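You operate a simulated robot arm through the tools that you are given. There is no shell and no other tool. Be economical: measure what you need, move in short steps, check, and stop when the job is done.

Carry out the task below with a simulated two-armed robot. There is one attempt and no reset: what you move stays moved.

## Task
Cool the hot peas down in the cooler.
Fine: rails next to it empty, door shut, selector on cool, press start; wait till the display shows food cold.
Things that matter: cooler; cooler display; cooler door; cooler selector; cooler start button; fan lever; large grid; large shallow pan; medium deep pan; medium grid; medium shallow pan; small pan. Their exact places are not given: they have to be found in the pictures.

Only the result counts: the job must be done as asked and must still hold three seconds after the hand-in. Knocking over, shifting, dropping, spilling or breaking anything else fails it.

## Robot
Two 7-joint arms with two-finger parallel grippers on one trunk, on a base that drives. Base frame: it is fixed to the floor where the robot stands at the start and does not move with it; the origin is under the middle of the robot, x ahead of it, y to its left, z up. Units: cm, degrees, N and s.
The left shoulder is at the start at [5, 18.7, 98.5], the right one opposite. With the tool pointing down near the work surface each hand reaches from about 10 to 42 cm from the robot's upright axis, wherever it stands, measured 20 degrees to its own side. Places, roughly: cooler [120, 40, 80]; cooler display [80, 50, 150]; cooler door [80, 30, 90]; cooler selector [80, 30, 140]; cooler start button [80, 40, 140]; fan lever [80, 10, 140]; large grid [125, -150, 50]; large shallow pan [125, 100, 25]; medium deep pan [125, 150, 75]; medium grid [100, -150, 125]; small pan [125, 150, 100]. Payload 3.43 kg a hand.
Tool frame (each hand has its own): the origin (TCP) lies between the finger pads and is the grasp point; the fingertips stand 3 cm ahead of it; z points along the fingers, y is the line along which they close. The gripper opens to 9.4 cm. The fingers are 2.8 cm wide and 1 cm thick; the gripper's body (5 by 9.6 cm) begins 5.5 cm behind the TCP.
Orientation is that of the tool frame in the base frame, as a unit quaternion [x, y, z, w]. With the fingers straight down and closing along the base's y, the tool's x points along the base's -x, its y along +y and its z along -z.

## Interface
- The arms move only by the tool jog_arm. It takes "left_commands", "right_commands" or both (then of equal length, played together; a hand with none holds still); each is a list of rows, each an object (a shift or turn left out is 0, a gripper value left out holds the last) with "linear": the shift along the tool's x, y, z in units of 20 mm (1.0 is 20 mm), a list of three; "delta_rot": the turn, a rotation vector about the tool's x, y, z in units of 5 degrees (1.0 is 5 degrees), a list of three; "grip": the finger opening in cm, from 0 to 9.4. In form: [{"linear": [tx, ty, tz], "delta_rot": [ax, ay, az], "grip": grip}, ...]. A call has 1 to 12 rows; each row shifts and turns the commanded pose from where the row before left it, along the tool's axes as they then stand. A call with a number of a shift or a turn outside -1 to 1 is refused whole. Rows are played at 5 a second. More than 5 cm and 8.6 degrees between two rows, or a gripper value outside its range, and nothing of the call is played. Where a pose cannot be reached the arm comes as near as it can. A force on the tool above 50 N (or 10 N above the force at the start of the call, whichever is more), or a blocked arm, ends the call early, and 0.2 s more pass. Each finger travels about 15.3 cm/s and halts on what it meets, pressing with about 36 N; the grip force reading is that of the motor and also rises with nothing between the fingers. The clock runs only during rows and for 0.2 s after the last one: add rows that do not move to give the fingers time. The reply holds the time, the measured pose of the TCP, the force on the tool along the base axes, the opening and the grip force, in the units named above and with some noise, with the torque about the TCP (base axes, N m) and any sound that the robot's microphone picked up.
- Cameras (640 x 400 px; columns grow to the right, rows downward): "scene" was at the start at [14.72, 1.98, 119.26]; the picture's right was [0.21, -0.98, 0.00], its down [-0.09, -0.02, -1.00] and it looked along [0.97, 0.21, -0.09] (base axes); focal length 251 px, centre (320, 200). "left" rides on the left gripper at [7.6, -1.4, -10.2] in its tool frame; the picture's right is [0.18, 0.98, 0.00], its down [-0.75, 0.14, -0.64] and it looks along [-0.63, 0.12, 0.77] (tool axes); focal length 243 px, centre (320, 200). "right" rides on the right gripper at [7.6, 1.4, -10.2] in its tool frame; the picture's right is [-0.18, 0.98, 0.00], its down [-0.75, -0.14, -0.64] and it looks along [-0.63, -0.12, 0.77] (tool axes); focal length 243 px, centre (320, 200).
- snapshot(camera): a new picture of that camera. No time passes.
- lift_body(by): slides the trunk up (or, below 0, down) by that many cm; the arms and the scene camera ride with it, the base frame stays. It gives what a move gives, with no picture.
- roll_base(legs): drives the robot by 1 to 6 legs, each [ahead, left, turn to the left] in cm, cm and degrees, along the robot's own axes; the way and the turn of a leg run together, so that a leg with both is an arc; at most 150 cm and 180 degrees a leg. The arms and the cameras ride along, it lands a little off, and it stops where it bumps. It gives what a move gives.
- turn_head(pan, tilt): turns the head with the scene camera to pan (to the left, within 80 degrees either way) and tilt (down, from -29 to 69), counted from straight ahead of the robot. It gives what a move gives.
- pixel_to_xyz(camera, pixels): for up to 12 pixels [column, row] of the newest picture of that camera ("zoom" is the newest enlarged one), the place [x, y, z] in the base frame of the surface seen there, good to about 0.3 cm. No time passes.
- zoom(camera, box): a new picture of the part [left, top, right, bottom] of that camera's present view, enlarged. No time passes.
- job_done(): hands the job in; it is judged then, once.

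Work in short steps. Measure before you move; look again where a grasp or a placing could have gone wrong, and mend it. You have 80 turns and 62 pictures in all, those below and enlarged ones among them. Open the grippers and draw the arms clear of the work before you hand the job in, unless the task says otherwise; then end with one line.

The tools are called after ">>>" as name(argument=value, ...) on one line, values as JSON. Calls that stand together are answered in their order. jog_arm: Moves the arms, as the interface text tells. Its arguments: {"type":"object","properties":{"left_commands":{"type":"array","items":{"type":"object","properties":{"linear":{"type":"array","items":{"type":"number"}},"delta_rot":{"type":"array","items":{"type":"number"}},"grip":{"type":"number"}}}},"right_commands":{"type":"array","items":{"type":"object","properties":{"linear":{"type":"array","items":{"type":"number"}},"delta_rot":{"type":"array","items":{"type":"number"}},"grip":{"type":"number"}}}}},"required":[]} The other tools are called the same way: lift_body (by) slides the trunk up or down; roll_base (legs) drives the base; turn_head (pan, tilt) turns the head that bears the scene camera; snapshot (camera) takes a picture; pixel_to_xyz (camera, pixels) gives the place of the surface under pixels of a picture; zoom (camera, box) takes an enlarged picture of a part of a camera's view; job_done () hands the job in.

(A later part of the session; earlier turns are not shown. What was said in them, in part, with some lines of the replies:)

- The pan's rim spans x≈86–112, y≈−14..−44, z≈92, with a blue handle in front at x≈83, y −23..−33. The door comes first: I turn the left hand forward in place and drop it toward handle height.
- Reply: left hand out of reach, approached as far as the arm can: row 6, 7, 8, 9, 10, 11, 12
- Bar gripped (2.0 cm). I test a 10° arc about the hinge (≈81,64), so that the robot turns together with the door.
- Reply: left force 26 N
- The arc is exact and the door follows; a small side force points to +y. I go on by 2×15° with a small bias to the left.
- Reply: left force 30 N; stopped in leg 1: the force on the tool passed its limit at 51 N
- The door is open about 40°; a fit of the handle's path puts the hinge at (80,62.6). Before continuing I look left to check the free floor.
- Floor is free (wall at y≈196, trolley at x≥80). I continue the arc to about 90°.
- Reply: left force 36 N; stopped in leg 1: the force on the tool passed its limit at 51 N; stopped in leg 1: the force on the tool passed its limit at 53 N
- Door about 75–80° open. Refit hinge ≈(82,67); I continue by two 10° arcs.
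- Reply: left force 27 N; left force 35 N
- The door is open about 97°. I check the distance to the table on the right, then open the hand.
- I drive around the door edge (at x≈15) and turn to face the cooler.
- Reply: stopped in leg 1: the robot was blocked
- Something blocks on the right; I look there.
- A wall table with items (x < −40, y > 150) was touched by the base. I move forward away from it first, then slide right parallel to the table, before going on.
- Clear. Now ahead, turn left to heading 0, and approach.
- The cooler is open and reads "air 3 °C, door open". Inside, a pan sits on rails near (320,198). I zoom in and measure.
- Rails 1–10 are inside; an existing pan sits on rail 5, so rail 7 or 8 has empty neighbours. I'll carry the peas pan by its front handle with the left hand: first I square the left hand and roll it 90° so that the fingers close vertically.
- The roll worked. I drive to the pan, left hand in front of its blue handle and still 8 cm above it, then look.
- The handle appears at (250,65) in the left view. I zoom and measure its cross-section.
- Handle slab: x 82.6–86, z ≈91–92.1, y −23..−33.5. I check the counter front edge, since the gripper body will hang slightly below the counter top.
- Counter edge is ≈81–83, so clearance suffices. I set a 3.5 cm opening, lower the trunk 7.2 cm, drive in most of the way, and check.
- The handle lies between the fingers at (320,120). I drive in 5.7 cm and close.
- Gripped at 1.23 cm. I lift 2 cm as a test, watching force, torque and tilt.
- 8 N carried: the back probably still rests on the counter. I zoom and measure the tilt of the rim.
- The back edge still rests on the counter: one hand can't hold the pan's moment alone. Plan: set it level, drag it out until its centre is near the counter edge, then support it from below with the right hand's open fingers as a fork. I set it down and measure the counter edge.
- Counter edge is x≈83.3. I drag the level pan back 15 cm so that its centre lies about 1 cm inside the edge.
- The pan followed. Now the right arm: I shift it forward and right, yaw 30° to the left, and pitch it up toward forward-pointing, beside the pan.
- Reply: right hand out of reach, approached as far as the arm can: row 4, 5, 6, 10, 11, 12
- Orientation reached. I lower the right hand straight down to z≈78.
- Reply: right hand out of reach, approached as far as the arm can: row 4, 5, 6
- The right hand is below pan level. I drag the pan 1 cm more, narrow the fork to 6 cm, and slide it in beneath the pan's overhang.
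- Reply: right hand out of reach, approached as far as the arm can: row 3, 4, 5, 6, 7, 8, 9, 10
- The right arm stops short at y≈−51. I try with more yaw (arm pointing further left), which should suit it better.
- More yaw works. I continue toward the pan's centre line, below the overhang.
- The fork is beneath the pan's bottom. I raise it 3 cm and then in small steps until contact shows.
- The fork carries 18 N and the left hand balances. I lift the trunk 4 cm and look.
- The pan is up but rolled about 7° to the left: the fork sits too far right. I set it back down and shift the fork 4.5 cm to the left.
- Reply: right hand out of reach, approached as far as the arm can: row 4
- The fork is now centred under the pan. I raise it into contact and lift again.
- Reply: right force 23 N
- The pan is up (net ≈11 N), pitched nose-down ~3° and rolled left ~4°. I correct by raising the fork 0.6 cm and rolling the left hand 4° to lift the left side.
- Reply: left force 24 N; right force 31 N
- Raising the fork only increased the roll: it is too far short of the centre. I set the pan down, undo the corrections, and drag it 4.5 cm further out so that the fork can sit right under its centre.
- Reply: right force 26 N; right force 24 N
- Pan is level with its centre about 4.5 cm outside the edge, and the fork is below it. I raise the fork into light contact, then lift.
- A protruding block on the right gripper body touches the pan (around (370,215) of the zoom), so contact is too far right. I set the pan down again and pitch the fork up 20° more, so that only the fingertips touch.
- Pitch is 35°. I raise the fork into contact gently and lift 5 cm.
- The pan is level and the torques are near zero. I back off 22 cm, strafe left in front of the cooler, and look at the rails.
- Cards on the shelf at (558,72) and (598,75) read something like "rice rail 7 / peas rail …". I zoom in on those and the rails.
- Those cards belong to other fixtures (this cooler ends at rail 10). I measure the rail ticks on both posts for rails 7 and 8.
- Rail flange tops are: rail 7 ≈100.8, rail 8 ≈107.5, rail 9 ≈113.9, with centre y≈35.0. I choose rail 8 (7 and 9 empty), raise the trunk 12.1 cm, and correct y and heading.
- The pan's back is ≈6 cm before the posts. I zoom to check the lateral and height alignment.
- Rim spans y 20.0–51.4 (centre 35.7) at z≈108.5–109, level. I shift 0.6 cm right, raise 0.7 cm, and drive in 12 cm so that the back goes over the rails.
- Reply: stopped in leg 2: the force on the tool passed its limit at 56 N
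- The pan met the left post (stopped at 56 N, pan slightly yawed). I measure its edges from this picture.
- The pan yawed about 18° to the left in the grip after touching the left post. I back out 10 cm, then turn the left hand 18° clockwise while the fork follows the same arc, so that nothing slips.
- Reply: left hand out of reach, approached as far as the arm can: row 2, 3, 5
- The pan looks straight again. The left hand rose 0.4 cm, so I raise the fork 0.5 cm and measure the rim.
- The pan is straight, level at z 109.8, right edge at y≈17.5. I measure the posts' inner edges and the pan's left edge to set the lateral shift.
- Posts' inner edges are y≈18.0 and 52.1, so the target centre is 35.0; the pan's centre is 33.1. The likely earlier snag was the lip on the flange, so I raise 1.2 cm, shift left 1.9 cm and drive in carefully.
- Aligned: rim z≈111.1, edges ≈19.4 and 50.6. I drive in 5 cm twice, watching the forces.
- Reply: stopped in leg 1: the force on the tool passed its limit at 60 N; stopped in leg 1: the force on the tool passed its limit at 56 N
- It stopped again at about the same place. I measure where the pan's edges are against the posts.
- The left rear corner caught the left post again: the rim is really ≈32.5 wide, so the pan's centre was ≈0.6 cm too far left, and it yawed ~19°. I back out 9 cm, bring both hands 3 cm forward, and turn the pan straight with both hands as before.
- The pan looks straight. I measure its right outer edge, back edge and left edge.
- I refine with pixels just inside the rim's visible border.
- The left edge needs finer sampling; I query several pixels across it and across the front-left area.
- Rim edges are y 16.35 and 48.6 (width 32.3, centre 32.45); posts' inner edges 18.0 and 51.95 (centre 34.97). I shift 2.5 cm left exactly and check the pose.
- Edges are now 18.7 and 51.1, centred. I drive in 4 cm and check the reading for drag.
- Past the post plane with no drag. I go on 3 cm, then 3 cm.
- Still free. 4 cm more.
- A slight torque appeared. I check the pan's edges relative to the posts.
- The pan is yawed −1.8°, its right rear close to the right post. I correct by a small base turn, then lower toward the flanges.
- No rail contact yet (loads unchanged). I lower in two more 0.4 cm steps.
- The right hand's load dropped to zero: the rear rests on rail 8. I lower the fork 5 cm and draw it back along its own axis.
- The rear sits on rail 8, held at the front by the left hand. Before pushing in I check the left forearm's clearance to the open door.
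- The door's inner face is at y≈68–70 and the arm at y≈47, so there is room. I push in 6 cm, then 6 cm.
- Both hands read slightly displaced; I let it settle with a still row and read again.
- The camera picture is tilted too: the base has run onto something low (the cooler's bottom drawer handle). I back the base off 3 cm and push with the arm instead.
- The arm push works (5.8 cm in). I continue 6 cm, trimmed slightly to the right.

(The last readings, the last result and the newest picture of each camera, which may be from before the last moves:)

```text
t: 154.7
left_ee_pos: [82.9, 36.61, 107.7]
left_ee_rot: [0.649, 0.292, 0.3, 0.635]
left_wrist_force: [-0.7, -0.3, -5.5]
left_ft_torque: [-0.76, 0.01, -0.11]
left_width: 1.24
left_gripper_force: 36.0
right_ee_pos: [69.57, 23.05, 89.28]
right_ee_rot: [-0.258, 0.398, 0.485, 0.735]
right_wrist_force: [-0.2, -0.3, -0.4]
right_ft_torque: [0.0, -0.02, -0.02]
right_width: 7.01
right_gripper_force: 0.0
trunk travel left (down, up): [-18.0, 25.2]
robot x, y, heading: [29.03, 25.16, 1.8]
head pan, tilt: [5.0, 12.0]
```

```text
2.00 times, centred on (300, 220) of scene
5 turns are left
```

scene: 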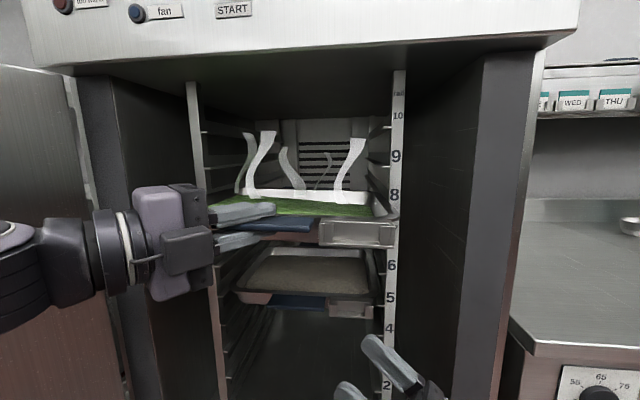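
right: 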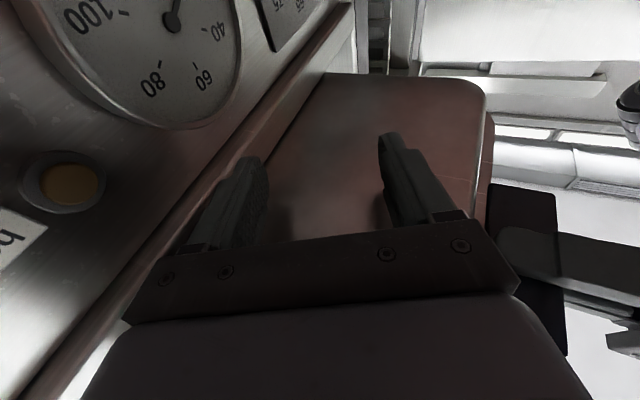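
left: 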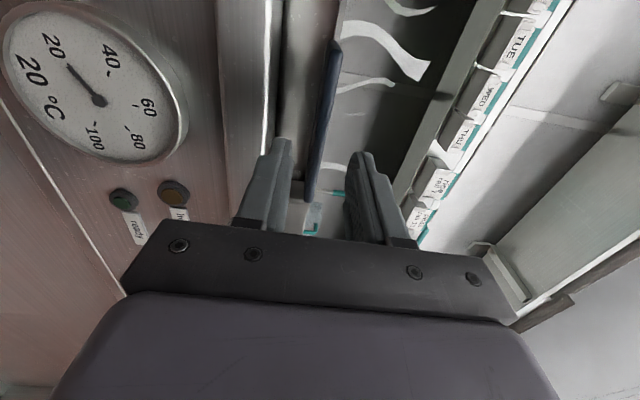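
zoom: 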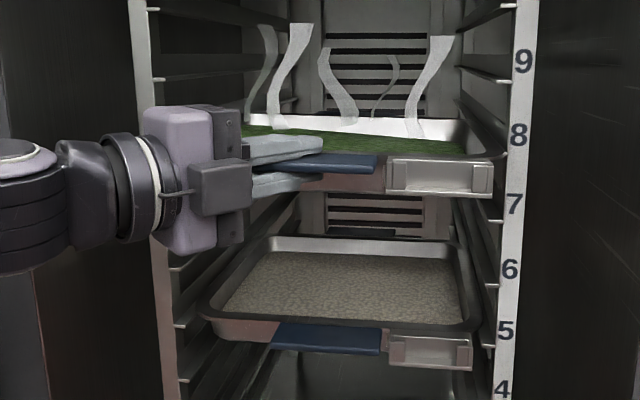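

Rice sits on rail 5 and the peas are going onto rail 8, with rails 7 and 9 empty. Few turns remain, so I chain several moves: push the pan home, release and retreat, go round the door's edge, sweep the door shut from outside, then square the left hand for the panel.

>>> jog_arm(left_commands=[{"linear": [0.32, 0, 0.42]}, {"linear": [0.32, 0, 0.42]}, {"linear": [0.32, 0, 0.42]}, {"linear": [0.32, 0, 0.42]}, {"linear": [0.32, 0, 0.42]}, {"linear": [0.32, 0, 0.42]}])

>>> jog_arm(left_commands=[{"grip": 3.6}, {"grip": 3.6}, {"grip": 3.6}])

>>> roll_base(legs=[[-20, 0, 0]])

>>> snapshot(camera="scene")

>>> roll_base(legs=[[-62, 0, 0], [0, 0, -1.6], [0, 55.5, 0]])

>>> lift_body(by=6)

>>> jog_arm(left_commands=[{"grip": 0}, {"grip": 0}])

>>> roll_base(legs=[[18, 0, 0]])

>>> roll_base(legs=[[0, -15, 0], [1, -25, 0], [5, -12, 0]])

>>> roll_base(legs=[[7.3, -9.6, 0], [10, -8.6, 0], [10.7, -5.6, 0]])

>>> roll_base(legs=[[11.7, -3.2, 0], [9, -1, 0]])

>>> snapshot(camera="scene")

```text
t: 156.1
left_ee_pos: [89.33, 36.14, 108.15]
left_ee_rot: [0.651, 0.293, 0.297, 0.634]
left_wrist_force: [-0.1, -0.4, -6.6]
left_ft_torque: [-0.49, 0.32, -0.07]
left_width: 1.23
left_gripper_force: 36.3
left hand out of reach, approached as far as the arm can: row 5
right_ee_pos: [69.6, 23.07, 89.15]
right_ee_rot: [-0.257, 0.399, 0.485, 0.735]
right_wrist_force: [0.9, -0.8, 0.3]
right_ft_torque: [-0.03, 0.0, 0.03]
right_width: 7.01
right_gripper_force: 0.1
trunk travel left (down, up): [-18.0, 25.2]
robot x, y, heading: [29.19, 25.05, 1.4]
head pan, tilt: [5.0, 12.0]
```

```text
t: 156.9
left_ee_pos: [89.21, 36.2, 108.21]
left_ee_rot: [0.65, 0.293, 0.298, 0.635]
left_wrist_force: [-0.7, -0.8, 0.3]
left_ft_torque: [0.04, 0.01, 0.01]
left_width: 3.61
left_gripper_force: 0.1
right_ee_pos: [69.56, 23.13, 89.18]
right_ee_rot: [-0.257, 0.398, 0.485, 0.735]
right_wrist_force: [-0.2, 0.5, 1.1]
right_ft_torque: [0.03, 0.01, -0.06]
right_width: 7.0
right_gripper_force: 0.0
trunk travel left (down, up): [-18.0, 25.2]
robot x, y, heading: [29.17, 25.44, 1.5]
head pan, tilt: [5.0, 12.0]
```

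```text
t: 158.5
left_ee_pos: [69.4, 35.63, 108.21]
left_ee_rot: [0.65, 0.293, 0.297, 0.635]
left_wrist_force: [0.0, 0.0, -0.4]
left_ft_torque: [0.0, -0.01, 0.01]
left_width: 3.61
left_gripper_force: 0.0
right_ee_pos: [49.66, 22.51, 89.26]
right_ee_rot: [-0.258, 0.398, 0.486, 0.735]
right_wrist_force: [0.3, 0.3, -0.1]
right_ft_torque: [-0.04, 0.02, -0.01]
right_width: 7.0
right_gripper_force: 0.1
trunk travel left (down, up): [-18.0, 25.2]
robot x, y, heading: [9.28, 24.81, 1.5]
head pan, tilt: [5.0, 12.0]
```

```text
6 pictures are left
```

scene: 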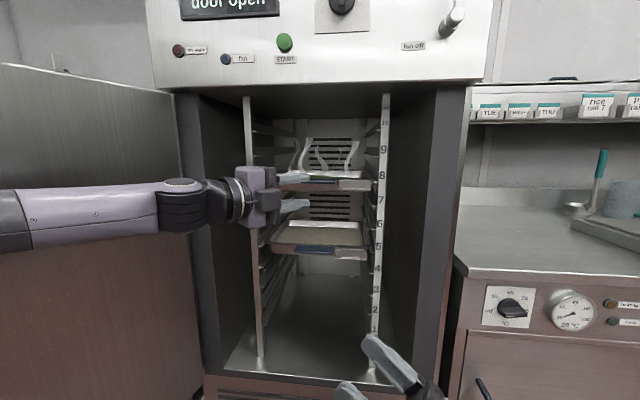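

```text
t: 167.2
left_ee_pos: [7.69, 87.51, 108.17]
left_ee_rot: [0.655, 0.283, 0.289, 0.638]
left_wrist_force: [0.5, -0.4, -0.1]
left_ft_torque: [-0.02, -0.03, 0.02]
left_width: 3.59
left_gripper_force: 0.2
right_ee_pos: [-12.42, 74.93, 89.19]
right_ee_rot: [-0.252, 0.402, 0.474, 0.742]
right_wrist_force: [-0.5, 1.0, -0.2]
right_ft_torque: [0.02, -0.07, -0.01]
right_width: 6.96
right_gripper_force: 0.1
trunk travel left (down, up): [-18.0, 25.2]
robot x, y, heading: [-52.44, 78.52, -0.2]
head pan, tilt: [5.0, 12.0]
```

```text
t: 168.2
left_ee_pos: [7.65, 87.54, 114.26]
left_ee_rot: [0.654, 0.284, 0.289, 0.638]
left_wrist_force: [-0.4, 0.0, -0.1]
left_ft_torque: [-0.01, 0.0, 0.0]
left_width: 3.62
left_gripper_force: 0.0
right_ee_pos: [-12.46, 74.99, 95.22]
right_ee_rot: [-0.252, 0.401, 0.475, 0.741]
right_wrist_force: [0.5, 0.1, -0.3]
right_ft_torque: [0.01, 0.02, 0.0]
right_width: 7.02
right_gripper_force: 0.0
trunk travel left (down, up): [-24.0, 19.2]
robot x, y, heading: [-52.92, 78.17, 0.0]
head pan, tilt: [5.0, 12.0]
```

```text
t: 168.8
left_ee_pos: [7.69, 87.66, 114.24]
left_ee_rot: [0.655, 0.283, 0.289, 0.638]
left_wrist_force: [-1.0, -1.0, -0.6]
left_ft_torque: [0.0, -0.04, 0.0]
left_width: 0.0
left_gripper_force: 32.9
right_ee_pos: [-12.32, 74.92, 95.19]
right_ee_rot: [-0.252, 0.402, 0.474, 0.742]
right_wrist_force: [0.9, 0.2, 0.5]
right_ft_torque: [-0.01, -0.01, 0.03]
right_width: 6.98
right_gripper_force: 0.1
trunk travel left (down, up): [-24.0, 19.2]
robot x, y, heading: [-52.44, 77.94, -0.0]
head pan, tilt: [5.0, 12.0]
```

```text
t: 170.2
left_ee_pos: [20.54, 85.71, 114.49]
left_ee_rot: [0.664, 0.262, 0.272, 0.646]
left_wrist_force: [-13.1, 4.0, 0.0]
left_ft_torque: [-0.27, -0.59, 0.67]
left_width: 0.0
left_gripper_force: 33.1
right_ee_pos: [2.04, 74.96, 95.31]
right_ee_rot: [-0.253, 0.401, 0.475, 0.741]
right_wrist_force: [-0.6, 0.1, -0.1]
right_ft_torque: [-0.01, -0.02, 0.03]
right_width: 6.99
right_gripper_force: 0.1
trunk travel left (down, up): [-24.0, 19.2]
robot x, y, heading: [-38.19, 78.23, 0.0]
head pan, tilt: [5.0, 12.0]
stopped in leg 1: the force on the tool passed its limit at 77 N (the readings are from after the stop); the commanded pose is now the measured one
```

```text
t: 171.1
left_ee_pos: [20.37, 84.99, 114.65]
left_ee_rot: [0.664, 0.262, 0.273, 0.645]
left_wrist_force: [-16.4, 5.8, -2.9]
left_ft_torque: [-0.44, -0.69, 0.76]
left_width: 0.03
left_gripper_force: 33.3
right_ee_pos: [2.06, 74.29, 95.26]
right_ee_rot: [-0.252, 0.4, 0.476, 0.741]
right_wrist_force: [-0.5, 0.8, 0.2]
right_ft_torque: [0.02, -0.02, 0.0]
right_width: 6.98
right_gripper_force: 0.0
trunk travel left (down, up): [-24.0, 19.2]
robot x, y, heading: [-38.4, 77.52, -0.2]
head pan, tilt: [5.0, 12.0]
stopped in leg 1: the robot was blocked; the commanded pose is now the measured one
```

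```text
t: 171.8
left_ee_pos: [20.21, 84.55, 114.54]
left_ee_rot: [0.665, 0.259, 0.271, 0.646]
left_wrist_force: [-21.5, 6.9, -3.7]
left_ft_torque: [-0.64, -0.79, 0.95]
left_width: 0.0
left_gripper_force: 33.2
right_ee_pos: [2.14, 73.99, 95.37]
right_ee_rot: [-0.253, 0.401, 0.476, 0.741]
right_wrist_force: [0.2, 0.8, 0.0]
right_ft_torque: [0.01, 0.0, 0.01]
right_width: 6.99
right_gripper_force: 0.0
trunk travel left (down, up): [-24.0, 19.2]
robot x, y, heading: [-37.77, 76.97, 0.2]
head pan, tilt: [5.0, 12.0]
stopped in leg 1: the robot was blocked; the commanded pose is now the measured one
```

```text
t: 172.6
left_ee_pos: [20.02, 84.31, 114.47]
left_ee_rot: [0.668, 0.254, 0.268, 0.647]
left_wrist_force: [-26.8, 7.9, -3.8]
left_ft_torque: [-0.82, -1.0, 1.27]
left_width: 0.0
left_gripper_force: 32.9
right_ee_pos: [2.61, 73.89, 95.18]
right_ee_rot: [-0.254, 0.401, 0.478, 0.739]
right_wrist_force: [0.0, 0.0, 0.8]
right_ft_torque: [-0.01, 0.01, -0.01]
right_width: 6.99
right_gripper_force: 0.1
trunk travel left (down, up): [-24.0, 19.2]
robot x, y, heading: [-37.34, 76.9, 0.4]
head pan, tilt: [5.0, 12.0]
stopped in leg 1: the force on the tool passed its limit at 77 N (the readings are from after the stop); the commanded pose is now the measured one
```

```text
5 pictures are left
4 turns are left
```

scene: 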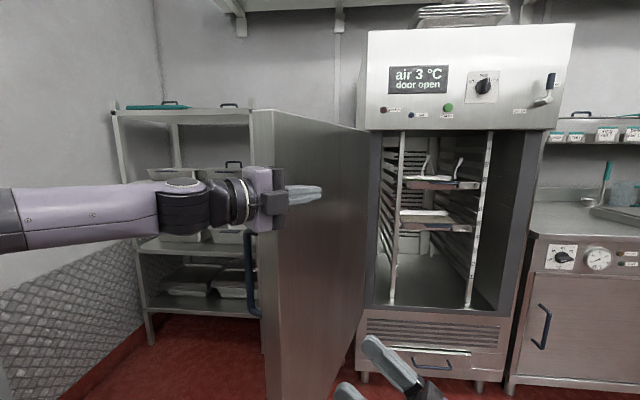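

The pan sits on rail 8. The door stands at ~109° (edge ≈(21,89)), so my hand hit its edge. I back off, pass outside the edge at y≈104, and sweep it shut leg by leg; then I square the hand for the panel.

>>> roll_base(legs=[[-10, 0, -0.4], [0, 22, 0]])

>>> lift_body(by=3)

>>> roll_base(legs=[[17, 0, 0]])

>>> roll_base(legs=[[0.9, -12.7, 0]])

>>> roll_base(legs=[[-4.9, -19.3, 0]])

>>> roll_base(legs=[[0.7, -15.7, 0]])

>>> roll_base(legs=[[4.8, -15, 0]])

>>> roll_base(legs=[[8.6, -13.2, 0]])

>>> roll_base(legs=[[11.6, -10.6, 0]])

>>> roll_base(legs=[[13.9, -7.2, 0]])

>>> roll_base(legs=[[15.4, -3.3, 0]])

>>> roll_base(legs=[[2, 0, 0]])

>>> roll_base(legs=[[-15, 0, 0]])

>>> jog_arm(left_commands=[{"delta_rot": [0, 0.93, 0]}, {"delta_rot": [0, 0.93, 0]}, {"delta_rot": [0, 0.93, 0]}, {"delta_rot": [0, 0.93, 0]}, {"delta_rot": [0, 0.93, 0]}, {"delta_rot": [0, 0.93, 0]}, {"delta_rot": [0, 0.93, 0]}, {"delta_rot": [0, 0.93, 0]}, {"delta_rot": [0, 0.93, 0]}, {"delta_rot": [0, 0.93, 0]}])

>>> jog_arm(left_commands=[{"linear": [0, 0, -1], "delta_rot": [0, 0, -1]}, {"linear": [0, 0, -1], "delta_rot": [0, 0, -1]}, {"linear": [0, 0, -1], "delta_rot": [0, 0, -1]}, {"linear": [0, 0, -1], "delta_rot": [0, 0, -1]}, {"delta_rot": [0, 0, -1]}, {"delta_rot": [0, 0, -1]}, {"delta_rot": [0, 0, -1]}, {"delta_rot": [0, 0, -1]}, {"delta_rot": [0, 0, -1]}, {"delta_rot": [0, 0, -1]}, {"delta_rot": [0, 0, -1]}, {"delta_rot": [0, 0, -1]}])

>>> jog_arm(left_commands=[{"delta_rot": [0, 0, -1]}, {"delta_rot": [0, 0, -1]}, {"delta_rot": [0, 0, -1]}, {"delta_rot": [0, 0, -1]}, {"delta_rot": [0, 0, -1]}, {"delta_rot": [0, 0, -1]}])

>>> lift_body(by=16)

>>> turn_head(pan=10, tilt=5)

>>> snapshot(camera="scene")

>>> pixel_to_xyz(camera="scene", pixels=[[100, 100], [100, 200], [100, 300], [200, 100], [200, 200], [200, 300], [300, 100], [300, 200], [300, 300], [400, 100], [400, 200], [400, 300]])

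```text
t: 175.9
left_ee_pos: [10.7, 105.76, 114.15]
left_ee_rot: [0.67, 0.254, 0.265, 0.646]
left_wrist_force: [0.3, 0.1, -0.4]
left_ft_torque: [0.01, 0.04, -0.02]
left_width: 0.0
left_gripper_force: 32.8
right_ee_pos: [-7.18, 95.46, 95.19]
right_ee_rot: [-0.251, 0.403, 0.475, 0.741]
right_wrist_force: [0.6, -0.1, -0.6]
right_ft_torque: [0.01, 0.02, 0.0]
right_width: 7.0
right_gripper_force: 0.1
trunk travel left (down, up): [-24.0, 19.2]
robot x, y, heading: [-47.63, 98.87, -0.2]
head pan, tilt: [5.0, 12.0]
```

```text
t: 176.6
left_ee_pos: [10.68, 105.75, 117.21]
left_ee_rot: [0.67, 0.254, 0.265, 0.645]
left_wrist_force: [1.1, 0.5, -0.5]
left_ft_torque: [0.0, 0.0, -0.03]
left_width: 0.0
left_gripper_force: 32.9
right_ee_pos: [-7.08, 95.45, 98.1]
right_ee_rot: [-0.252, 0.403, 0.476, 0.74]
right_wrist_force: [0.0, 0.3, 0.4]
right_ft_torque: [-0.01, -0.03, 0.03]
right_width: 7.01
right_gripper_force: 0.1
trunk travel left (down, up): [-27.0, 16.2]
robot x, y, heading: [-47.23, 98.6, -0.2]
head pan, tilt: [5.0, 12.0]
```

```text
t: 178.1
left_ee_pos: [27.6, 105.77, 117.23]
left_ee_rot: [0.67, 0.254, 0.265, 0.646]
left_wrist_force: [0.6, 0.0, -0.7]
left_ft_torque: [0.02, -0.03, -0.02]
left_width: 0.02
left_gripper_force: 33.1
right_ee_pos: [9.94, 95.45, 98.13]
right_ee_rot: [-0.251, 0.404, 0.475, 0.741]
right_wrist_force: [-0.4, 0.0, 0.5]
right_ft_torque: [-0.03, 0.0, 0.0]
right_width: 6.99
right_gripper_force: 0.0
trunk travel left (down, up): [-27.0, 16.2]
robot x, y, heading: [-30.24, 98.44, -0.3]
head pan, tilt: [5.0, 12.0]
```

```text
t: 179.9
left_ee_pos: [28.48, 93.12, 117.21]
left_ee_rot: [0.669, 0.255, 0.265, 0.646]
left_wrist_force: [0.2, -0.1, 1.1]
left_ft_torque: [0.0, 0.01, -0.01]
left_width: 0.0
left_gripper_force: 33.1
right_ee_pos: [10.7, 82.97, 98.33]
right_ee_rot: [-0.251, 0.404, 0.474, 0.741]
right_wrist_force: [-0.9, 0.4, 0.5]
right_ft_torque: [0.0, 0.02, 0.01]
right_width: 7.0
right_gripper_force: 0.2
trunk travel left (down, up): [-27.0, 16.2]
robot x, y, heading: [-29.39, 86.19, -0.2]
head pan, tilt: [5.0, 12.0]
```

```text
t: 182.2
left_ee_pos: [23.59, 73.79, 117.14]
left_ee_rot: [0.67, 0.255, 0.265, 0.645]
left_wrist_force: [0.1, 0.0, 0.5]
left_ft_torque: [0.01, -0.01, -0.03]
left_width: 0.0
left_gripper_force: 33.1
right_ee_pos: [5.72, 63.73, 98.13]
right_ee_rot: [-0.251, 0.403, 0.476, 0.74]
right_wrist_force: [0.8, 1.3, -0.5]
right_ft_torque: [-0.04, 0.01, -0.01]
right_width: 7.0
right_gripper_force: 0.1
trunk travel left (down, up): [-27.0, 16.2]
robot x, y, heading: [-34.23, 66.85, -0.1]
head pan, tilt: [5.0, 12.0]
```

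```text
t: 184.2
left_ee_pos: [24.17, 58.43, 117.24]
left_ee_rot: [0.669, 0.254, 0.265, 0.646]
left_wrist_force: [-0.4, 0.5, -0.5]
left_ft_torque: [0.0, 0.02, -0.03]
left_width: 0.02
left_gripper_force: 33.2
right_ee_pos: [6.44, 48.17, 98.15]
right_ee_rot: [-0.251, 0.403, 0.476, 0.74]
right_wrist_force: [-0.1, -0.4, 0.2]
right_ft_torque: [-0.03, -0.03, 0.07]
right_width: 7.01
right_gripper_force: 0.2
trunk travel left (down, up): [-27.0, 16.2]
robot x, y, heading: [-33.99, 51.22, -0.1]
head pan, tilt: [5.0, 12.0]
```

```text
t: 186.1
left_ee_pos: [28.92, 43.48, 117.27]
left_ee_rot: [0.669, 0.255, 0.265, 0.645]
left_wrist_force: [-0.2, -0.1, -0.2]
left_ft_torque: [-0.02, -0.02, 0.03]
left_width: 0.0
left_gripper_force: 32.8
right_ee_pos: [11.15, 33.21, 98.18]
right_ee_rot: [-0.251, 0.402, 0.476, 0.741]
right_wrist_force: [0.3, 0.4, 0.2]
right_ft_torque: [0.01, 0.03, -0.03]
right_width: 6.98
right_gripper_force: 0.2
trunk travel left (down, up): [-27.0, 16.2]
robot x, y, heading: [-28.87, 36.57, -0.1]
head pan, tilt: [5.0, 12.0]
```

```text
t: 188.0
left_ee_pos: [37.59, 30.2, 117.16]
left_ee_rot: [0.669, 0.255, 0.265, 0.646]
left_wrist_force: [-0.5, -0.7, 0.1]
left_ft_torque: [0.02, 0.0, 0.0]
left_width: 0.01
left_gripper_force: 32.4
right_ee_pos: [19.71, 19.92, 98.08]
right_ee_rot: [-0.251, 0.403, 0.475, 0.74]
right_wrist_force: [-0.8, -0.4, 0.5]
right_ft_torque: [0.0, 0.0, 0.01]
right_width: 7.02
right_gripper_force: 0.2
trunk travel left (down, up): [-27.0, 16.2]
robot x, y, heading: [-20.71, 23.15, -0.2]
head pan, tilt: [5.0, 12.0]
```

```text
t: 189.6
left_ee_pos: [49.06, 19.81, 117.18]
left_ee_rot: [0.669, 0.255, 0.265, 0.646]
left_wrist_force: [-0.3, 0.2, -0.1]
left_ft_torque: [-0.03, 0.01, 0.0]
left_width: 0.01
left_gripper_force: 32.7
right_ee_pos: [31.36, 9.5, 98.25]
right_ee_rot: [-0.252, 0.403, 0.477, 0.74]
right_wrist_force: [-0.4, -0.1, -0.7]
right_ft_torque: [-0.01, -0.01, 0.01]
right_width: 6.98
right_gripper_force: 0.1
trunk travel left (down, up): [-27.0, 16.2]
robot x, y, heading: [-8.73, 12.58, -0.1]
head pan, tilt: [5.0, 12.0]
```

```text
t: 190.9
left_ee_pos: [62.78, 12.52, 117.17]
left_ee_rot: [0.669, 0.255, 0.266, 0.646]
left_wrist_force: [0.3, -0.4, -0.6]
left_ft_torque: [-0.01, 0.03, -0.03]
left_width: 0.01
left_gripper_force: 32.6
right_ee_pos: [45.15, 2.26, 98.09]
right_ee_rot: [-0.252, 0.403, 0.476, 0.74]
right_wrist_force: [-1.2, -0.8, -0.3]
right_ft_torque: [-0.05, 0.0, -0.03]
right_width: 6.99
right_gripper_force: 0.1
trunk travel left (down, up): [-27.0, 16.2]
robot x, y, heading: [5.28, 5.19, -0.2]
head pan, tilt: [5.0, 12.0]
```

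```text
t: 192.5
left_ee_pos: [77.43, 8.77, 117.21]
left_ee_rot: [0.674, 0.245, 0.257, 0.648]
left_wrist_force: [-11.2, 2.9, 0.7]
left_ft_torque: [-0.03, -0.01, -0.04]
left_width: 0.01
left_gripper_force: 33.1
right_ee_pos: [60.61, -0.75, 98.23]
right_ee_rot: [-0.253, 0.401, 0.478, 0.739]
right_wrist_force: [-0.2, -0.7, 1.5]
right_ft_torque: [0.0, 0.02, -0.03]
right_width: 6.97
right_gripper_force: 0.0
trunk travel left (down, up): [-27.0, 16.2]
robot x, y, heading: [20.57, 2.14, 0.3]
head pan, tilt: [5.0, 12.0]
stopped in leg 1: the force on the tool passed its limit at 80 N (the readings are from after the stop); the commanded pose is now the measured one
```

```text
t: 193.3
left_ee_pos: [77.58, 8.16, 117.27]
left_ee_rot: [0.679, 0.234, 0.245, 0.651]
left_wrist_force: [-13.9, 4.2, 0.7]
left_ft_torque: [-0.02, -0.03, -0.09]
left_width: 0.0
left_gripper_force: 32.9
right_ee_pos: [61.43, -0.82, 98.23]
right_ee_rot: [-0.252, 0.402, 0.478, 0.739]
right_wrist_force: [-0.2, 0.2, -0.5]
right_ft_torque: [-0.01, 0.02, 0.02]
right_width: 6.99
right_gripper_force: 0.1
trunk travel left (down, up): [-27.0, 16.2]
robot x, y, heading: [21.97, 2.19, 0.4]
head pan, tilt: [5.0, 12.0]
stopped in leg 1: the force on the tool passed its limit at 72 N (the readings are from after the stop); the commanded pose is now the measured one
```

```text
t: 194.7
left_ee_pos: [62.84, 8.05, 116.92]
left_ee_rot: [0.68, 0.236, 0.247, 0.649]
left_wrist_force: [-0.1, 0.3, -0.6]
left_ft_torque: [-0.03, 0.0, 0.02]
left_width: 0.0
left_gripper_force: 33.5
right_ee_pos: [46.67, -0.83, 98.21]
right_ee_rot: [-0.252, 0.402, 0.479, 0.739]
right_wrist_force: [-0.1, 0.7, -0.5]
right_ft_torque: [-0.02, -0.01, -0.01]
right_width: 7.02
right_gripper_force: 0.0
trunk travel left (down, up): [-27.0, 16.2]
robot x, y, heading: [6.63, 2.12, 0.1]
head pan, tilt: [5.0, 12.0]
```

```text
t: 196.9
left_ee_pos: [62.89, 8.14, 116.97]
left_ee_rot: [0.526, 0.474, 0.496, 0.502]
left_wrist_force: [0.3, 0.7, 1.0]
left_ft_torque: [0.01, -0.01, -0.01]
left_width: 0.0
left_gripper_force: 32.7
right_ee_pos: [46.66, -0.87, 98.19]
right_ee_rot: [-0.252, 0.402, 0.479, 0.739]
right_wrist_force: [-0.1, -0.1, 0.8]
right_ft_torque: [-0.01, -0.01, -0.04]
right_width: 7.02
right_gripper_force: 0.1
trunk travel left (down, up): [-27.0, 16.2]
robot x, y, heading: [6.17, 2.32, 0.1]
head pan, tilt: [5.0, 12.0]
```

```text
t: 199.5
left_ee_pos: [54.77, 8.67, 117.04]
left_ee_rot: [0.218, 0.674, 0.176, 0.684]
left_wrist_force: [-0.1, -0.7, 0.9]
left_ft_torque: [0.01, -0.02, 0.01]
left_width: 0.0
left_gripper_force: 32.7
right_ee_pos: [46.65, -0.9, 98.19]
right_ee_rot: [-0.252, 0.402, 0.478, 0.739]
right_wrist_force: [0.2, 0.0, 0.0]
right_ft_torque: [-0.01, 0.01, -0.01]
right_width: 6.99
right_gripper_force: 0.0
trunk travel left (down, up): [-27.0, 16.2]
robot x, y, heading: [6.57, 2.22, 0.2]
head pan, tilt: [5.0, 12.0]
```

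```text
t: 200.9
left_ee_pos: [54.76, 8.6, 117.17]
left_ee_rot: [0.036, 0.707, -0.007, 0.706]
left_wrist_force: [0.3, -0.1, -0.4]
left_ft_torque: [-0.01, 0.01, 0.02]
left_width: 0.01
left_gripper_force: 32.7
right_ee_pos: [46.65, -0.72, 98.32]
right_ee_rot: [-0.252, 0.402, 0.479, 0.739]
right_wrist_force: [0.0, 0.2, 0.7]
right_ft_torque: [-0.01, 0.0, 0.01]
right_width: 7.0
right_gripper_force: 0.0
trunk travel left (down, up): [-27.0, 16.2]
robot x, y, heading: [6.41, 2.1, 0.3]
head pan, tilt: [5.0, 12.0]
```

```text
t: 202.7
left_ee_pos: [54.9, 8.64, 133.14]
left_ee_rot: [0.037, 0.708, -0.005, 0.706]
left_wrist_force: [0.1, 0.0, -0.4]
left_ft_torque: [0.0, -0.05, -0.01]
left_width: 0.0
left_gripper_force: 32.6
right_ee_pos: [46.53, -0.69, 114.25]
right_ee_rot: [-0.252, 0.402, 0.479, 0.739]
right_wrist_force: [-0.2, 0.2, 0.2]
right_ft_torque: [-0.01, 0.01, 0.01]
right_width: 7.0
right_gripper_force: 0.1
trunk travel left (down, up): [-43.0, 0.2]
robot x, y, heading: [6.57, 2.09, 0.2]
head pan, tilt: [5.0, 12.0]
```

```text
t: 203.4
left_ee_pos: [54.79, 8.6, 132.97]
left_ee_rot: [0.037, 0.707, -0.006, 0.706]
left_wrist_force: [0.4, 1.2, 1.3]
left_ft_torque: [0.02, -0.02, -0.02]
left_width: 0.0
left_gripper_force: 32.8
right_ee_pos: [46.56, -0.99, 114.18]
right_ee_rot: [-0.252, 0.401, 0.479, 0.739]
right_wrist_force: [-1.0, -0.5, 0.1]
right_ft_torque: [0.0, -0.01, 0.0]
right_width: 7.01
right_gripper_force: 0.0
trunk travel left (down, up): [-43.0, 0.2]
robot x, y, heading: [6.45, 1.74, 0.2]
head pan, tilt: [10.0, 5.0]
```

```text
4 pictures are left
```

scene: 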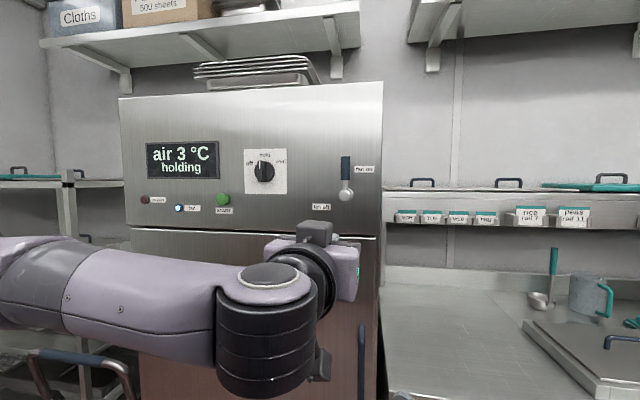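

```text
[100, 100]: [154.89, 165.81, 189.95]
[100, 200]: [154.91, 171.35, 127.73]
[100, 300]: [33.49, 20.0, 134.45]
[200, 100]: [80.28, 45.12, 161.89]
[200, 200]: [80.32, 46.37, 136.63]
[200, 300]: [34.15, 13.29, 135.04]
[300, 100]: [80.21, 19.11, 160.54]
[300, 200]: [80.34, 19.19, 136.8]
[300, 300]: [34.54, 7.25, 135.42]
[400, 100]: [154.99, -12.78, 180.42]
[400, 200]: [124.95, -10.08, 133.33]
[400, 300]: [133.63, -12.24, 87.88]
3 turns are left
```

The door is shut ("air 3 °C, holding"). The selector bar is at ≈(76.8, 27.9, 143.3) and the start button at ≈(78.8, 39.2, 136.9). I grip the bar, turn it 60° clockwise to "cool", press start with closed fingers, and look.

>>> jog_arm(left_commands=[{"delta_rot": [-0.7, 0, -0.5], "grip": 6.5}, {"linear": [-0.86, 0, 0]}, {"linear": [-0.86, 0, 0]}, {"linear": [-0.86, 0, 0]}, {"linear": [-0.86, 0, 0]}, {"linear": [-0.86, 0, 0]}, {"linear": [-0.86, 0, 0]}])

>>> roll_base(legs=[[0, 19.3, 0], [18, 0, 0]])

>>> jog_arm(left_commands=[{"linear": [0, 0, 0.65]}, {"linear": [0, 0, 0.65]}, {"grip": 0}, {"grip": 0}, {"grip": 0}, {"grip": 0}])

>>> zoom(camera="scene", box=[100, 40, 420, 240])

>>> jog_arm(left_commands=[{"delta_rot": [0, 0, 1]}, {"delta_rot": [0, 0, 1]}, {"delta_rot": [0, 0, 1]}, {"delta_rot": [0, 0, 1]}, {"delta_rot": [0, 0, 1]}, {"delta_rot": [0, 0, 1]}, {"delta_rot": [0, 0, 1]}, {"delta_rot": [0, 0, 1]}, {"delta_rot": [0, 0, 1]}, {"delta_rot": [0, 0, 1]}, {"delta_rot": [0, 0, 1]}, {"delta_rot": [0, 0, 1]}])

>>> jog_arm(left_commands=[{"delta_rot": [0, 0, 0.4]}, {"grip": 6.5}, {"grip": 6.5}, {"grip": 6.5}, {"linear": [0, 0, -0.9]}, {"linear": [0, 0, -0.9]}, {"linear": [0, 0, -0.9]}])

>>> roll_base(legs=[[0, 11.3, 0]])

>>> lift_body(by=-6.4)

>>> jog_arm(left_commands=[{"grip": 0}, {"grip": 0}, {"grip": 0}, {"linear": [0, 0, 0.5]}, {"linear": [0, 0, 0.5]}, {"linear": [0, 0, 0.5]}, {"linear": [0, 0, 0.5]}, {"linear": [0, 0, 0.5]}, {"linear": [0, 0, 0.4]}, {"linear": [0, 0, 0.3]}, {"linear": [0, 0, 0.3]}, {"linear": [0, 0, 0.2]}])

>>> jog_arm(left_commands=[{"linear": [0, 0, -0.9]}, {"linear": [0, 0, -0.9]}, {"linear": [0, 0, -0.9]}])

>>> roll_base(legs=[[-20, -25, 0]])

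>>> turn_head(pan=25, tilt=0)

>>> snapshot(camera="scene")

>>> pixel_to_xyz(camera="scene", pixels=[[150, 150], [200, 150], [250, 150], [300, 150], [350, 150], [400, 150], [150, 200], [200, 200], [250, 200], [300, 200], [350, 200], [400, 200]])

```text
t: 205.0
left_ee_pos: [54.86, 8.36, 143.41]
left_ee_rot: [0.001, 0.708, 0.0, 0.707]
left_wrist_force: [0.3, 0.1, 0.0]
left_ft_torque: [-0.03, 0.01, -0.03]
left_width: 6.52
left_gripper_force: 0.1
right_ee_pos: [46.54, -0.87, 114.16]
right_ee_rot: [-0.252, 0.402, 0.478, 0.739]
right_wrist_force: [-0.4, -0.5, -0.5]
right_ft_torque: [-0.02, 0.02, -0.01]
right_width: 7.0
right_gripper_force: 0.1
trunk travel left (down, up): [-43.0, 0.2]
robot x, y, heading: [6.45, 2.52, 0.1]
head pan, tilt: [10.0, 5.0]
```

```text
t: 208.4
left_ee_pos: [72.68, 27.93, 143.39]
left_ee_rot: [0.0, 0.708, 0.0, 0.706]
left_wrist_force: [1.0, 0.0, -0.4]
left_ft_torque: [-0.01, 0.01, -0.03]
left_width: 6.51
left_gripper_force: 0.1
right_ee_pos: [64.35, 18.52, 114.1]
right_ee_rot: [-0.251, 0.402, 0.479, 0.739]
right_wrist_force: [0.4, -0.2, 0.4]
right_ft_torque: [0.0, -0.02, 0.02]
right_width: 6.97
right_gripper_force: 0.0
trunk travel left (down, up): [-43.0, 0.2]
robot x, y, heading: [24.18, 21.7, 0.1]
head pan, tilt: [10.0, 5.0]
```

```text
t: 209.8
left_ee_pos: [75.37, 28.04, 143.43]
left_ee_rot: [0.0, 0.708, 0.0, 0.707]
left_wrist_force: [2.0, 1.9, 1.6]
left_ft_torque: [0.01, -0.08, 0.07]
left_width: 1.37
left_gripper_force: 45.2
right_ee_pos: [64.25, 18.58, 114.29]
right_ee_rot: [-0.253, 0.403, 0.479, 0.738]
right_wrist_force: [0.8, 0.3, 0.2]
right_ft_torque: [-0.04, -0.02, -0.02]
right_width: 7.0
right_gripper_force: 0.1
trunk travel left (down, up): [-43.0, 0.2]
robot x, y, heading: [23.99, 21.47, 0.4]
head pan, tilt: [10.0, 5.0]
```

```text
2.00 times, centred on (260, 140) of scene
```

zoom: 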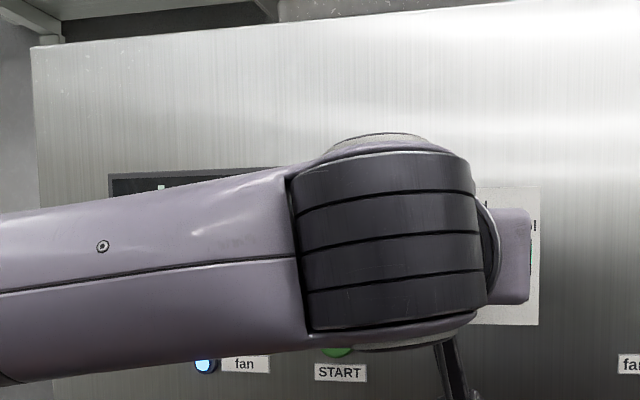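

```text
t: 212.4
left_ee_pos: [75.22, 28.47, 143.77]
left_ee_rot: [0.348, 0.613, 0.355, 0.614]
left_wrist_force: [6.9, 18.8, 19.4]
left_ft_torque: [-0.12, -0.7, -0.83]
left_width: 1.4
left_gripper_force: 45.1
right_ee_pos: [64.24, 18.69, 114.12]
right_ee_rot: [-0.253, 0.402, 0.478, 0.738]
right_wrist_force: [-0.5, -0.2, 0.4]
right_ft_torque: [0.03, 0.03, -0.02]
right_width: 7.0
right_gripper_force: 0.1
trunk travel left (down, up): [-43.0, 0.2]
robot x, y, heading: [24.09, 21.26, 0.5]
head pan, tilt: [10.0, 5.0]
```

```text
t: 214.0
left_ee_pos: [69.86, 27.9, 143.39]
left_ee_rot: [0.365, 0.607, 0.364, 0.605]
left_wrist_force: [-0.5, -0.4, 0.1]
left_ft_torque: [0.01, 0.03, -0.05]
left_width: 6.51
left_gripper_force: 0.0
right_ee_pos: [64.26, 18.57, 114.21]
right_ee_rot: [-0.252, 0.401, 0.479, 0.739]
right_wrist_force: [0.1, -0.3, -1.0]
right_ft_torque: [0.01, -0.02, -0.02]
right_width: 6.98
right_gripper_force: 0.1
trunk travel left (down, up): [-43.0, 0.2]
robot x, y, heading: [24.07, 21.4, 0.2]
head pan, tilt: [10.0, 5.0]
```

```text
t: 215.7
left_ee_pos: [69.81, 39.26, 143.4]
left_ee_rot: [0.364, 0.607, 0.364, 0.606]
left_wrist_force: [0.1, -0.1, 0.0]
left_ft_torque: [0.0, -0.04, 0.03]
left_width: 6.49
left_gripper_force: 0.1
right_ee_pos: [64.32, 29.73, 114.25]
right_ee_rot: [-0.252, 0.402, 0.479, 0.739]
right_wrist_force: [-0.7, 0.4, -0.6]
right_ft_torque: [0.0, 0.03, -0.01]
right_width: 7.0
right_gripper_force: 0.0
trunk travel left (down, up): [-43.0, 0.2]
robot x, y, heading: [24.23, 32.75, -0.1]
head pan, tilt: [10.0, 5.0]
```

```text
t: 216.7
left_ee_pos: [69.78, 39.19, 137.1]
left_ee_rot: [0.364, 0.606, 0.365, 0.606]
left_wrist_force: [0.1, -0.2, -0.1]
left_ft_torque: [-0.01, 0.01, -0.03]
left_width: 6.49
left_gripper_force: 0.0
right_ee_pos: [64.21, 29.67, 107.79]
right_ee_rot: [-0.252, 0.402, 0.479, 0.739]
right_wrist_force: [-0.9, -0.2, 0.4]
right_ft_torque: [0.02, -0.01, 0.01]
right_width: 7.0
right_gripper_force: 0.1
trunk travel left (down, up): [-36.6, 6.6]
robot x, y, heading: [24.24, 32.49, 0.1]
head pan, tilt: [10.0, 5.0]
```

```text
t: 219.3
left_ee_pos: [76.68, 39.13, 137.04]
left_ee_rot: [0.366, 0.605, 0.364, 0.606]
left_wrist_force: [-20.4, 3.2, -8.5]
left_ft_torque: [-0.02, 0.27, 0.17]
left_width: 0.0
left_gripper_force: 33.2
right_ee_pos: [63.98, 29.87, 107.97]
right_ee_rot: [-0.254, 0.401, 0.479, 0.739]
right_wrist_force: [-0.6, -0.3, -0.3]
right_ft_torque: [-0.02, 0.01, -0.01]
right_width: 7.02
right_gripper_force: 0.1
trunk travel left (down, up): [-36.6, 6.6]
robot x, y, heading: [24.27, 32.78, 0.3]
head pan, tilt: [10.0, 5.0]
heard: click
```

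```text
t: 220.1
left_ee_pos: [71.83, 39.18, 137.17]
left_ee_rot: [0.365, 0.606, 0.365, 0.605]
left_wrist_force: [-0.5, 0.0, -0.3]
left_ft_torque: [0.0, 0.01, -0.03]
left_width: 0.02
left_gripper_force: 32.9
right_ee_pos: [64.29, 29.68, 107.82]
right_ee_rot: [-0.252, 0.402, 0.479, 0.739]
right_wrist_force: [-0.7, -0.4, -0.3]
right_ft_torque: [0.06, -0.01, -0.01]
right_width: 7.01
right_gripper_force: 0.1
trunk travel left (down, up): [-36.6, 6.6]
robot x, y, heading: [24.17, 33.01, 0.3]
head pan, tilt: [10.0, 5.0]
```

```text
t: 222.9
left_ee_pos: [51.98, 13.95, 137.09]
left_ee_rot: [0.365, 0.606, 0.365, 0.605]
left_wrist_force: [-0.5, 0.3, 0.4]
left_ft_torque: [-0.03, 0.02, 0.05]
left_width: 0.0
left_gripper_force: 32.4
right_ee_pos: [44.32, 4.67, 107.83]
right_ee_rot: [-0.252, 0.401, 0.479, 0.739]
right_wrist_force: [-0.9, 0.3, -0.4]
right_ft_torque: [-0.01, -0.01, -0.02]
right_width: 6.99
right_gripper_force: 0.0
trunk travel left (down, up): [-36.6, 6.6]
robot x, y, heading: [4.2, 7.62, 0.5]
head pan, tilt: [10.0, 5.0]
```

```text
t: 223.7
left_ee_pos: [51.97, 14.06, 137.11]
left_ee_rot: [0.365, 0.607, 0.365, 0.604]
left_wrist_force: [0.1, 0.5, -0.2]
left_ft_torque: [-0.01, 0.01, 0.0]
left_width: 0.01
left_gripper_force: 32.9
right_ee_pos: [44.48, 4.67, 107.79]
right_ee_rot: [-0.253, 0.402, 0.48, 0.738]
right_wrist_force: [0.6, 0.0, -0.2]
right_ft_torque: [0.04, -0.01, 0.01]
right_width: 7.04
right_gripper_force: 0.1
trunk travel left (down, up): [-36.6, 6.6]
robot x, y, heading: [4.42, 7.66, 0.7]
head pan, tilt: [25.0, 0.0]
```

```text
2 pictures are left
```

scene: 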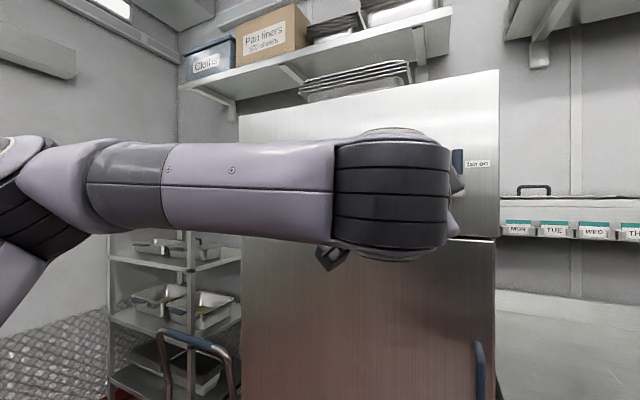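

```text
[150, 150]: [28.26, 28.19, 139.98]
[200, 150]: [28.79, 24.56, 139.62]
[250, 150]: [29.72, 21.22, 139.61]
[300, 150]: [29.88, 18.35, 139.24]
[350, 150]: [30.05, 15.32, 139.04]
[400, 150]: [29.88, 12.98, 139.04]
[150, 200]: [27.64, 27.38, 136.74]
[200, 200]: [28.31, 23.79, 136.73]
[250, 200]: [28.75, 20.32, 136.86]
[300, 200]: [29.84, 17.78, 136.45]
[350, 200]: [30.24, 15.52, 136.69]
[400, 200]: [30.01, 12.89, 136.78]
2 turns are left
```

A click was heard on pressing start, but my arm hides the display. I back away, turn so that the arm leaves the view, zoom on the panel, wait, and zoom again.

>>> roll_base(legs=[[-30, 0, 0], [0, 0, 55]])

>>> turn_head(pan=-35, tilt=-3)

>>> zoom(camera="scene", box=[200, 110, 440, 260])

>>> jog_arm(left_commands=[{"grip": 6}, {}, {}, {}, {}, {}, {}, {}, {}, {}, {}, {}])

>>> jog_arm(left_commands=[{}, {}, {}, {}, {}, {}, {}, {}, {}, {}, {}, {}])

>>> jog_arm(left_commands=[{}, {}, {}, {}, {}, {}, {}, {}, {}, {}, {}, {}])

>>> jog_arm(left_commands=[{}, {}, {}, {}, {}, {}, {}, {}, {}, {}, {}, {}])

>>> jog_arm(left_commands=[{}, {}, {}, {}, {}, {}, {}, {}, {}, {}, {}, {}])

>>> jog_arm(left_commands=[{}, {}, {}, {}, {}, {}, {}, {}, {}, {}, {}, {}])

>>> jog_arm(left_commands=[{}, {}, {}, {}, {}, {}, {}, {}, {}, {}, {}, {}])

>>> jog_arm(left_commands=[{}, {}, {}, {}, {}, {}, {}, {}, {}, {}, {}, {}])

>>> jog_arm(left_commands=[{}, {}, {}, {}, {}, {}, {}, {}, {}, {}, {}, {}])

>>> jog_arm(left_commands=[{}, {}, {}, {}, {}, {}, {}, {}, {}, {}, {}, {}])

>>> zoom(camera="scene", box=[200, 110, 440, 260])

```text
t: 228.2
left_ee_pos: [-3.37, 50.04, 137.22]
left_ee_rot: [0.046, 0.706, 0.601, 0.371]
left_wrist_force: [-0.6, 0.0, 1.0]
left_ft_torque: [-0.02, 0.0, -0.05]
left_width: 0.0
left_gripper_force: 32.5
right_ee_pos: [0.04, 38.55, 107.82]
right_ee_rot: [-0.408, 0.241, 0.764, 0.437]
right_wrist_force: [-0.9, -0.2, 0.4]
right_ft_torque: [0.01, -0.01, -0.06]
right_width: 7.01
right_gripper_force: 0.0
trunk travel left (down, up): [-36.6, 6.6]
robot x, y, heading: [-25.28, 7.51, 54.7]
head pan, tilt: [25.0, 0.0]
```

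```text
t: 229.5
left_ee_pos: [-3.26, 50.0, 137.07]
left_ee_rot: [0.046, 0.706, 0.601, 0.371]
left_wrist_force: [-0.4, 1.4, 0.1]
left_ft_torque: [-0.03, 0.0, 0.0]
left_width: 0.0
left_gripper_force: 33.2
right_ee_pos: [-0.14, 38.44, 107.78]
right_ee_rot: [-0.409, 0.242, 0.764, 0.436]
right_wrist_force: [-0.2, -1.0, 0.6]
right_ft_torque: [0.0, 0.01, -0.01]
right_width: 7.01
right_gripper_force: 0.1
trunk travel left (down, up): [-36.6, 6.6]
robot x, y, heading: [-25.99, 7.43, 54.8]
head pan, tilt: [-35.0, -3.0]
```

```text
2.67 times, centred on (320, 185) of scene
```

zoom: 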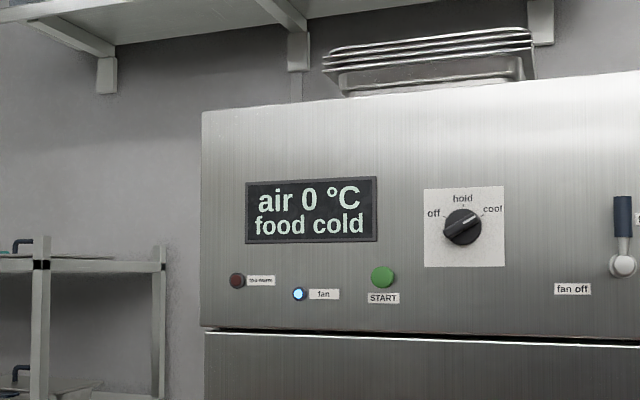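

```text
t: 232.1
left_ee_pos: [-3.35, 50.0, 137.09]
left_ee_rot: [0.046, 0.706, 0.601, 0.371]
left_wrist_force: [0.6, 0.4, -0.1]
left_ft_torque: [-0.02, -0.01, -0.01]
left_width: 6.01
left_gripper_force: 0.1
right_ee_pos: [-0.13, 38.48, 107.78]
right_ee_rot: [-0.409, 0.241, 0.765, 0.436]
right_wrist_force: [-0.4, -0.2, 0.0]
right_ft_torque: [0.02, 0.02, -0.02]
right_width: 6.98
right_gripper_force: 0.1
trunk travel left (down, up): [-36.6, 6.6]
robot x, y, heading: [-25.95, 7.56, 55.1]
head pan, tilt: [-35.0, -3.0]
```

```text
t: 234.7
left_ee_pos: [-3.26, 50.11, 137.14]
left_ee_rot: [0.047, 0.706, 0.601, 0.371]
left_wrist_force: [0.2, -0.4, -0.8]
left_ft_torque: [-0.02, -0.03, -0.03]
left_width: 5.98
left_gripper_force: 0.1
right_ee_pos: [-0.08, 38.51, 107.84]
right_ee_rot: [-0.408, 0.242, 0.764, 0.438]
right_wrist_force: [0.0, -0.7, -0.4]
right_ft_torque: [-0.01, 0.03, 0.01]
right_width: 7.0
right_gripper_force: 0.0
trunk travel left (down, up): [-36.6, 6.6]
robot x, y, heading: [-25.47, 8.0, 54.7]
head pan, tilt: [-35.0, -3.0]
```

```text
t: 237.3
left_ee_pos: [-3.32, 50.15, 137.18]
left_ee_rot: [0.046, 0.706, 0.601, 0.372]
left_wrist_force: [-0.5, -0.2, 0.1]
left_ft_torque: [-0.02, -0.01, 0.0]
left_width: 6.0
left_gripper_force: 0.0
right_ee_pos: [-0.02, 38.55, 107.82]
right_ee_rot: [-0.407, 0.242, 0.764, 0.438]
right_wrist_force: [-0.8, -0.6, -0.2]
right_ft_torque: [-0.02, -0.02, 0.0]
right_width: 7.0
right_gripper_force: 0.1
trunk travel left (down, up): [-36.6, 6.6]
robot x, y, heading: [-25.47, 7.17, 54.9]
head pan, tilt: [-35.0, -3.0]
```

```text
t: 239.9
left_ee_pos: [-3.35, 50.03, 137.05]
left_ee_rot: [0.047, 0.706, 0.602, 0.371]
left_wrist_force: [-0.5, -0.4, 0.4]
left_ft_torque: [-0.04, 0.01, 0.02]
left_width: 6.0
left_gripper_force: 0.0
right_ee_pos: [-0.11, 38.53, 107.75]
right_ee_rot: [-0.408, 0.241, 0.765, 0.436]
right_wrist_force: [0.3, 0.3, -0.2]
right_ft_torque: [0.03, 0.02, 0.01]
right_width: 7.01
right_gripper_force: 0.1
trunk travel left (down, up): [-36.6, 6.6]
robot x, y, heading: [-25.82, 7.72, 54.7]
head pan, tilt: [-35.0, -3.0]
```

```text
t: 242.5
left_ee_pos: [-3.34, 50.16, 137.07]
left_ee_rot: [0.046, 0.707, 0.6, 0.372]
left_wrist_force: [-0.1, -0.1, -0.4]
left_ft_torque: [-0.02, -0.02, 0.02]
left_width: 6.01
left_gripper_force: 0.0
right_ee_pos: [-0.14, 38.55, 107.8]
right_ee_rot: [-0.408, 0.242, 0.764, 0.437]
right_wrist_force: [0.1, -1.2, -0.5]
right_ft_torque: [-0.03, 0.02, -0.01]
right_width: 7.01
right_gripper_force: 0.2
trunk travel left (down, up): [-36.6, 6.6]
robot x, y, heading: [-25.94, 7.49, 54.8]
head pan, tilt: [-35.0, -3.0]
```

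```text
t: 245.1
left_ee_pos: [-3.33, 50.09, 137.05]
left_ee_rot: [0.046, 0.706, 0.602, 0.371]
left_wrist_force: [-0.1, 0.5, -0.6]
left_ft_torque: [0.0, 0.0, 0.0]
left_width: 6.01
left_gripper_force: 0.0
right_ee_pos: [-0.05, 38.42, 107.84]
right_ee_rot: [-0.408, 0.242, 0.764, 0.437]
right_wrist_force: [0.2, -0.4, -0.1]
right_ft_torque: [-0.01, -0.01, -0.03]
right_width: 7.0
right_gripper_force: 0.1
trunk travel left (down, up): [-36.6, 6.6]
robot x, y, heading: [-25.64, 7.07, 55.0]
head pan, tilt: [-35.0, -3.0]
```

```text
t: 247.7
left_ee_pos: [-3.38, 50.08, 137.01]
left_ee_rot: [0.046, 0.706, 0.601, 0.371]
left_wrist_force: [-1.0, 0.6, 0.9]
left_ft_torque: [-0.01, -0.01, 0.0]
left_width: 6.03
left_gripper_force: 0.1
right_ee_pos: [-0.1, 38.43, 107.7]
right_ee_rot: [-0.408, 0.241, 0.765, 0.437]
right_wrist_force: [0.4, 0.6, -0.3]
right_ft_torque: [-0.02, -0.01, 0.02]
right_width: 7.01
right_gripper_force: 0.1
trunk travel left (down, up): [-36.6, 6.6]
robot x, y, heading: [-25.81, 7.34, 54.8]
head pan, tilt: [-35.0, -3.0]
```

```text
t: 250.3
left_ee_pos: [-3.35, 50.14, 137.02]
left_ee_rot: [0.047, 0.706, 0.601, 0.371]
left_wrist_force: [-0.5, -0.2, 0.3]
left_ft_torque: [0.0, -0.01, 0.01]
left_width: 5.99
left_gripper_force: 0.2
right_ee_pos: [-0.09, 38.45, 107.75]
right_ee_rot: [-0.408, 0.241, 0.764, 0.437]
right_wrist_force: [-0.1, 0.2, -0.5]
right_ft_torque: [0.01, -0.02, -0.01]
right_width: 7.03
right_gripper_force: 0.2
trunk travel left (down, up): [-36.6, 6.6]
robot x, y, heading: [-25.72, 7.19, 54.8]
head pan, tilt: [-35.0, -3.0]
```

```text
t: 252.9
left_ee_pos: [-3.33, 50.17, 137.1]
left_ee_rot: [0.046, 0.706, 0.601, 0.372]
left_wrist_force: [0.5, -0.5, -0.6]
left_ft_torque: [0.01, 0.02, 0.02]
left_width: 6.0
left_gripper_force: 0.0
right_ee_pos: [-0.04, 38.48, 107.76]
right_ee_rot: [-0.408, 0.241, 0.764, 0.437]
right_wrist_force: [0.7, 0.7, 0.1]
right_ft_torque: [0.0, 0.01, -0.01]
right_width: 7.01
right_gripper_force: 0.1
trunk travel left (down, up): [-36.6, 6.6]
robot x, y, heading: [-25.73, 7.23, 54.8]
head pan, tilt: [-35.0, -3.0]
```

```text
t: 255.5
left_ee_pos: [-3.44, 50.1, 137.25]
left_ee_rot: [0.046, 0.707, 0.6, 0.372]
left_wrist_force: [-0.1, 0.0, -0.5]
left_ft_torque: [0.04, 0.04, 0.0]
left_width: 6.01
left_gripper_force: 0.0
right_ee_pos: [-0.17, 38.4, 107.67]
right_ee_rot: [-0.408, 0.242, 0.764, 0.437]
right_wrist_force: [-0.9, -0.6, 0.3]
right_ft_torque: [0.01, 0.01, -0.04]
right_width: 7.01
right_gripper_force: 0.1
trunk travel left (down, up): [-36.6, 6.6]
robot x, y, heading: [-25.8, 7.3, 54.6]
head pan, tilt: [-35.0, -3.0]
```

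```text
2.67 times, centred on (320, 185) of scene
1 turns are left
```

zoom: 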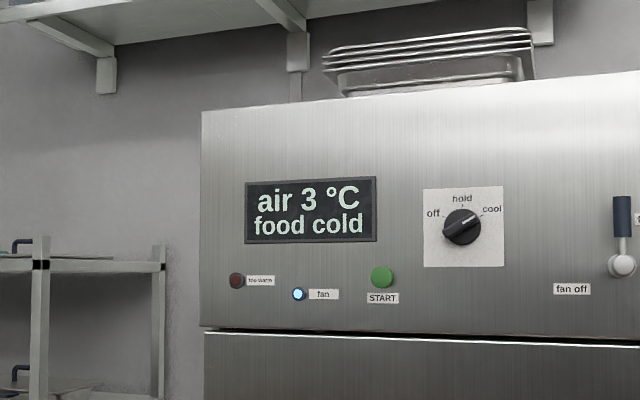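

The display shows "food cold", the selector is on "cool", the door is shut, and both hands are open and clear. I hand the job in.

>>> job_done()

```text
The job is handed in.
```

The peas are cooled: they are on rail 8 with rails 7 and 9 empty, the door is shut, the selector is on cool, start was pressed, and the display reads "food cold".
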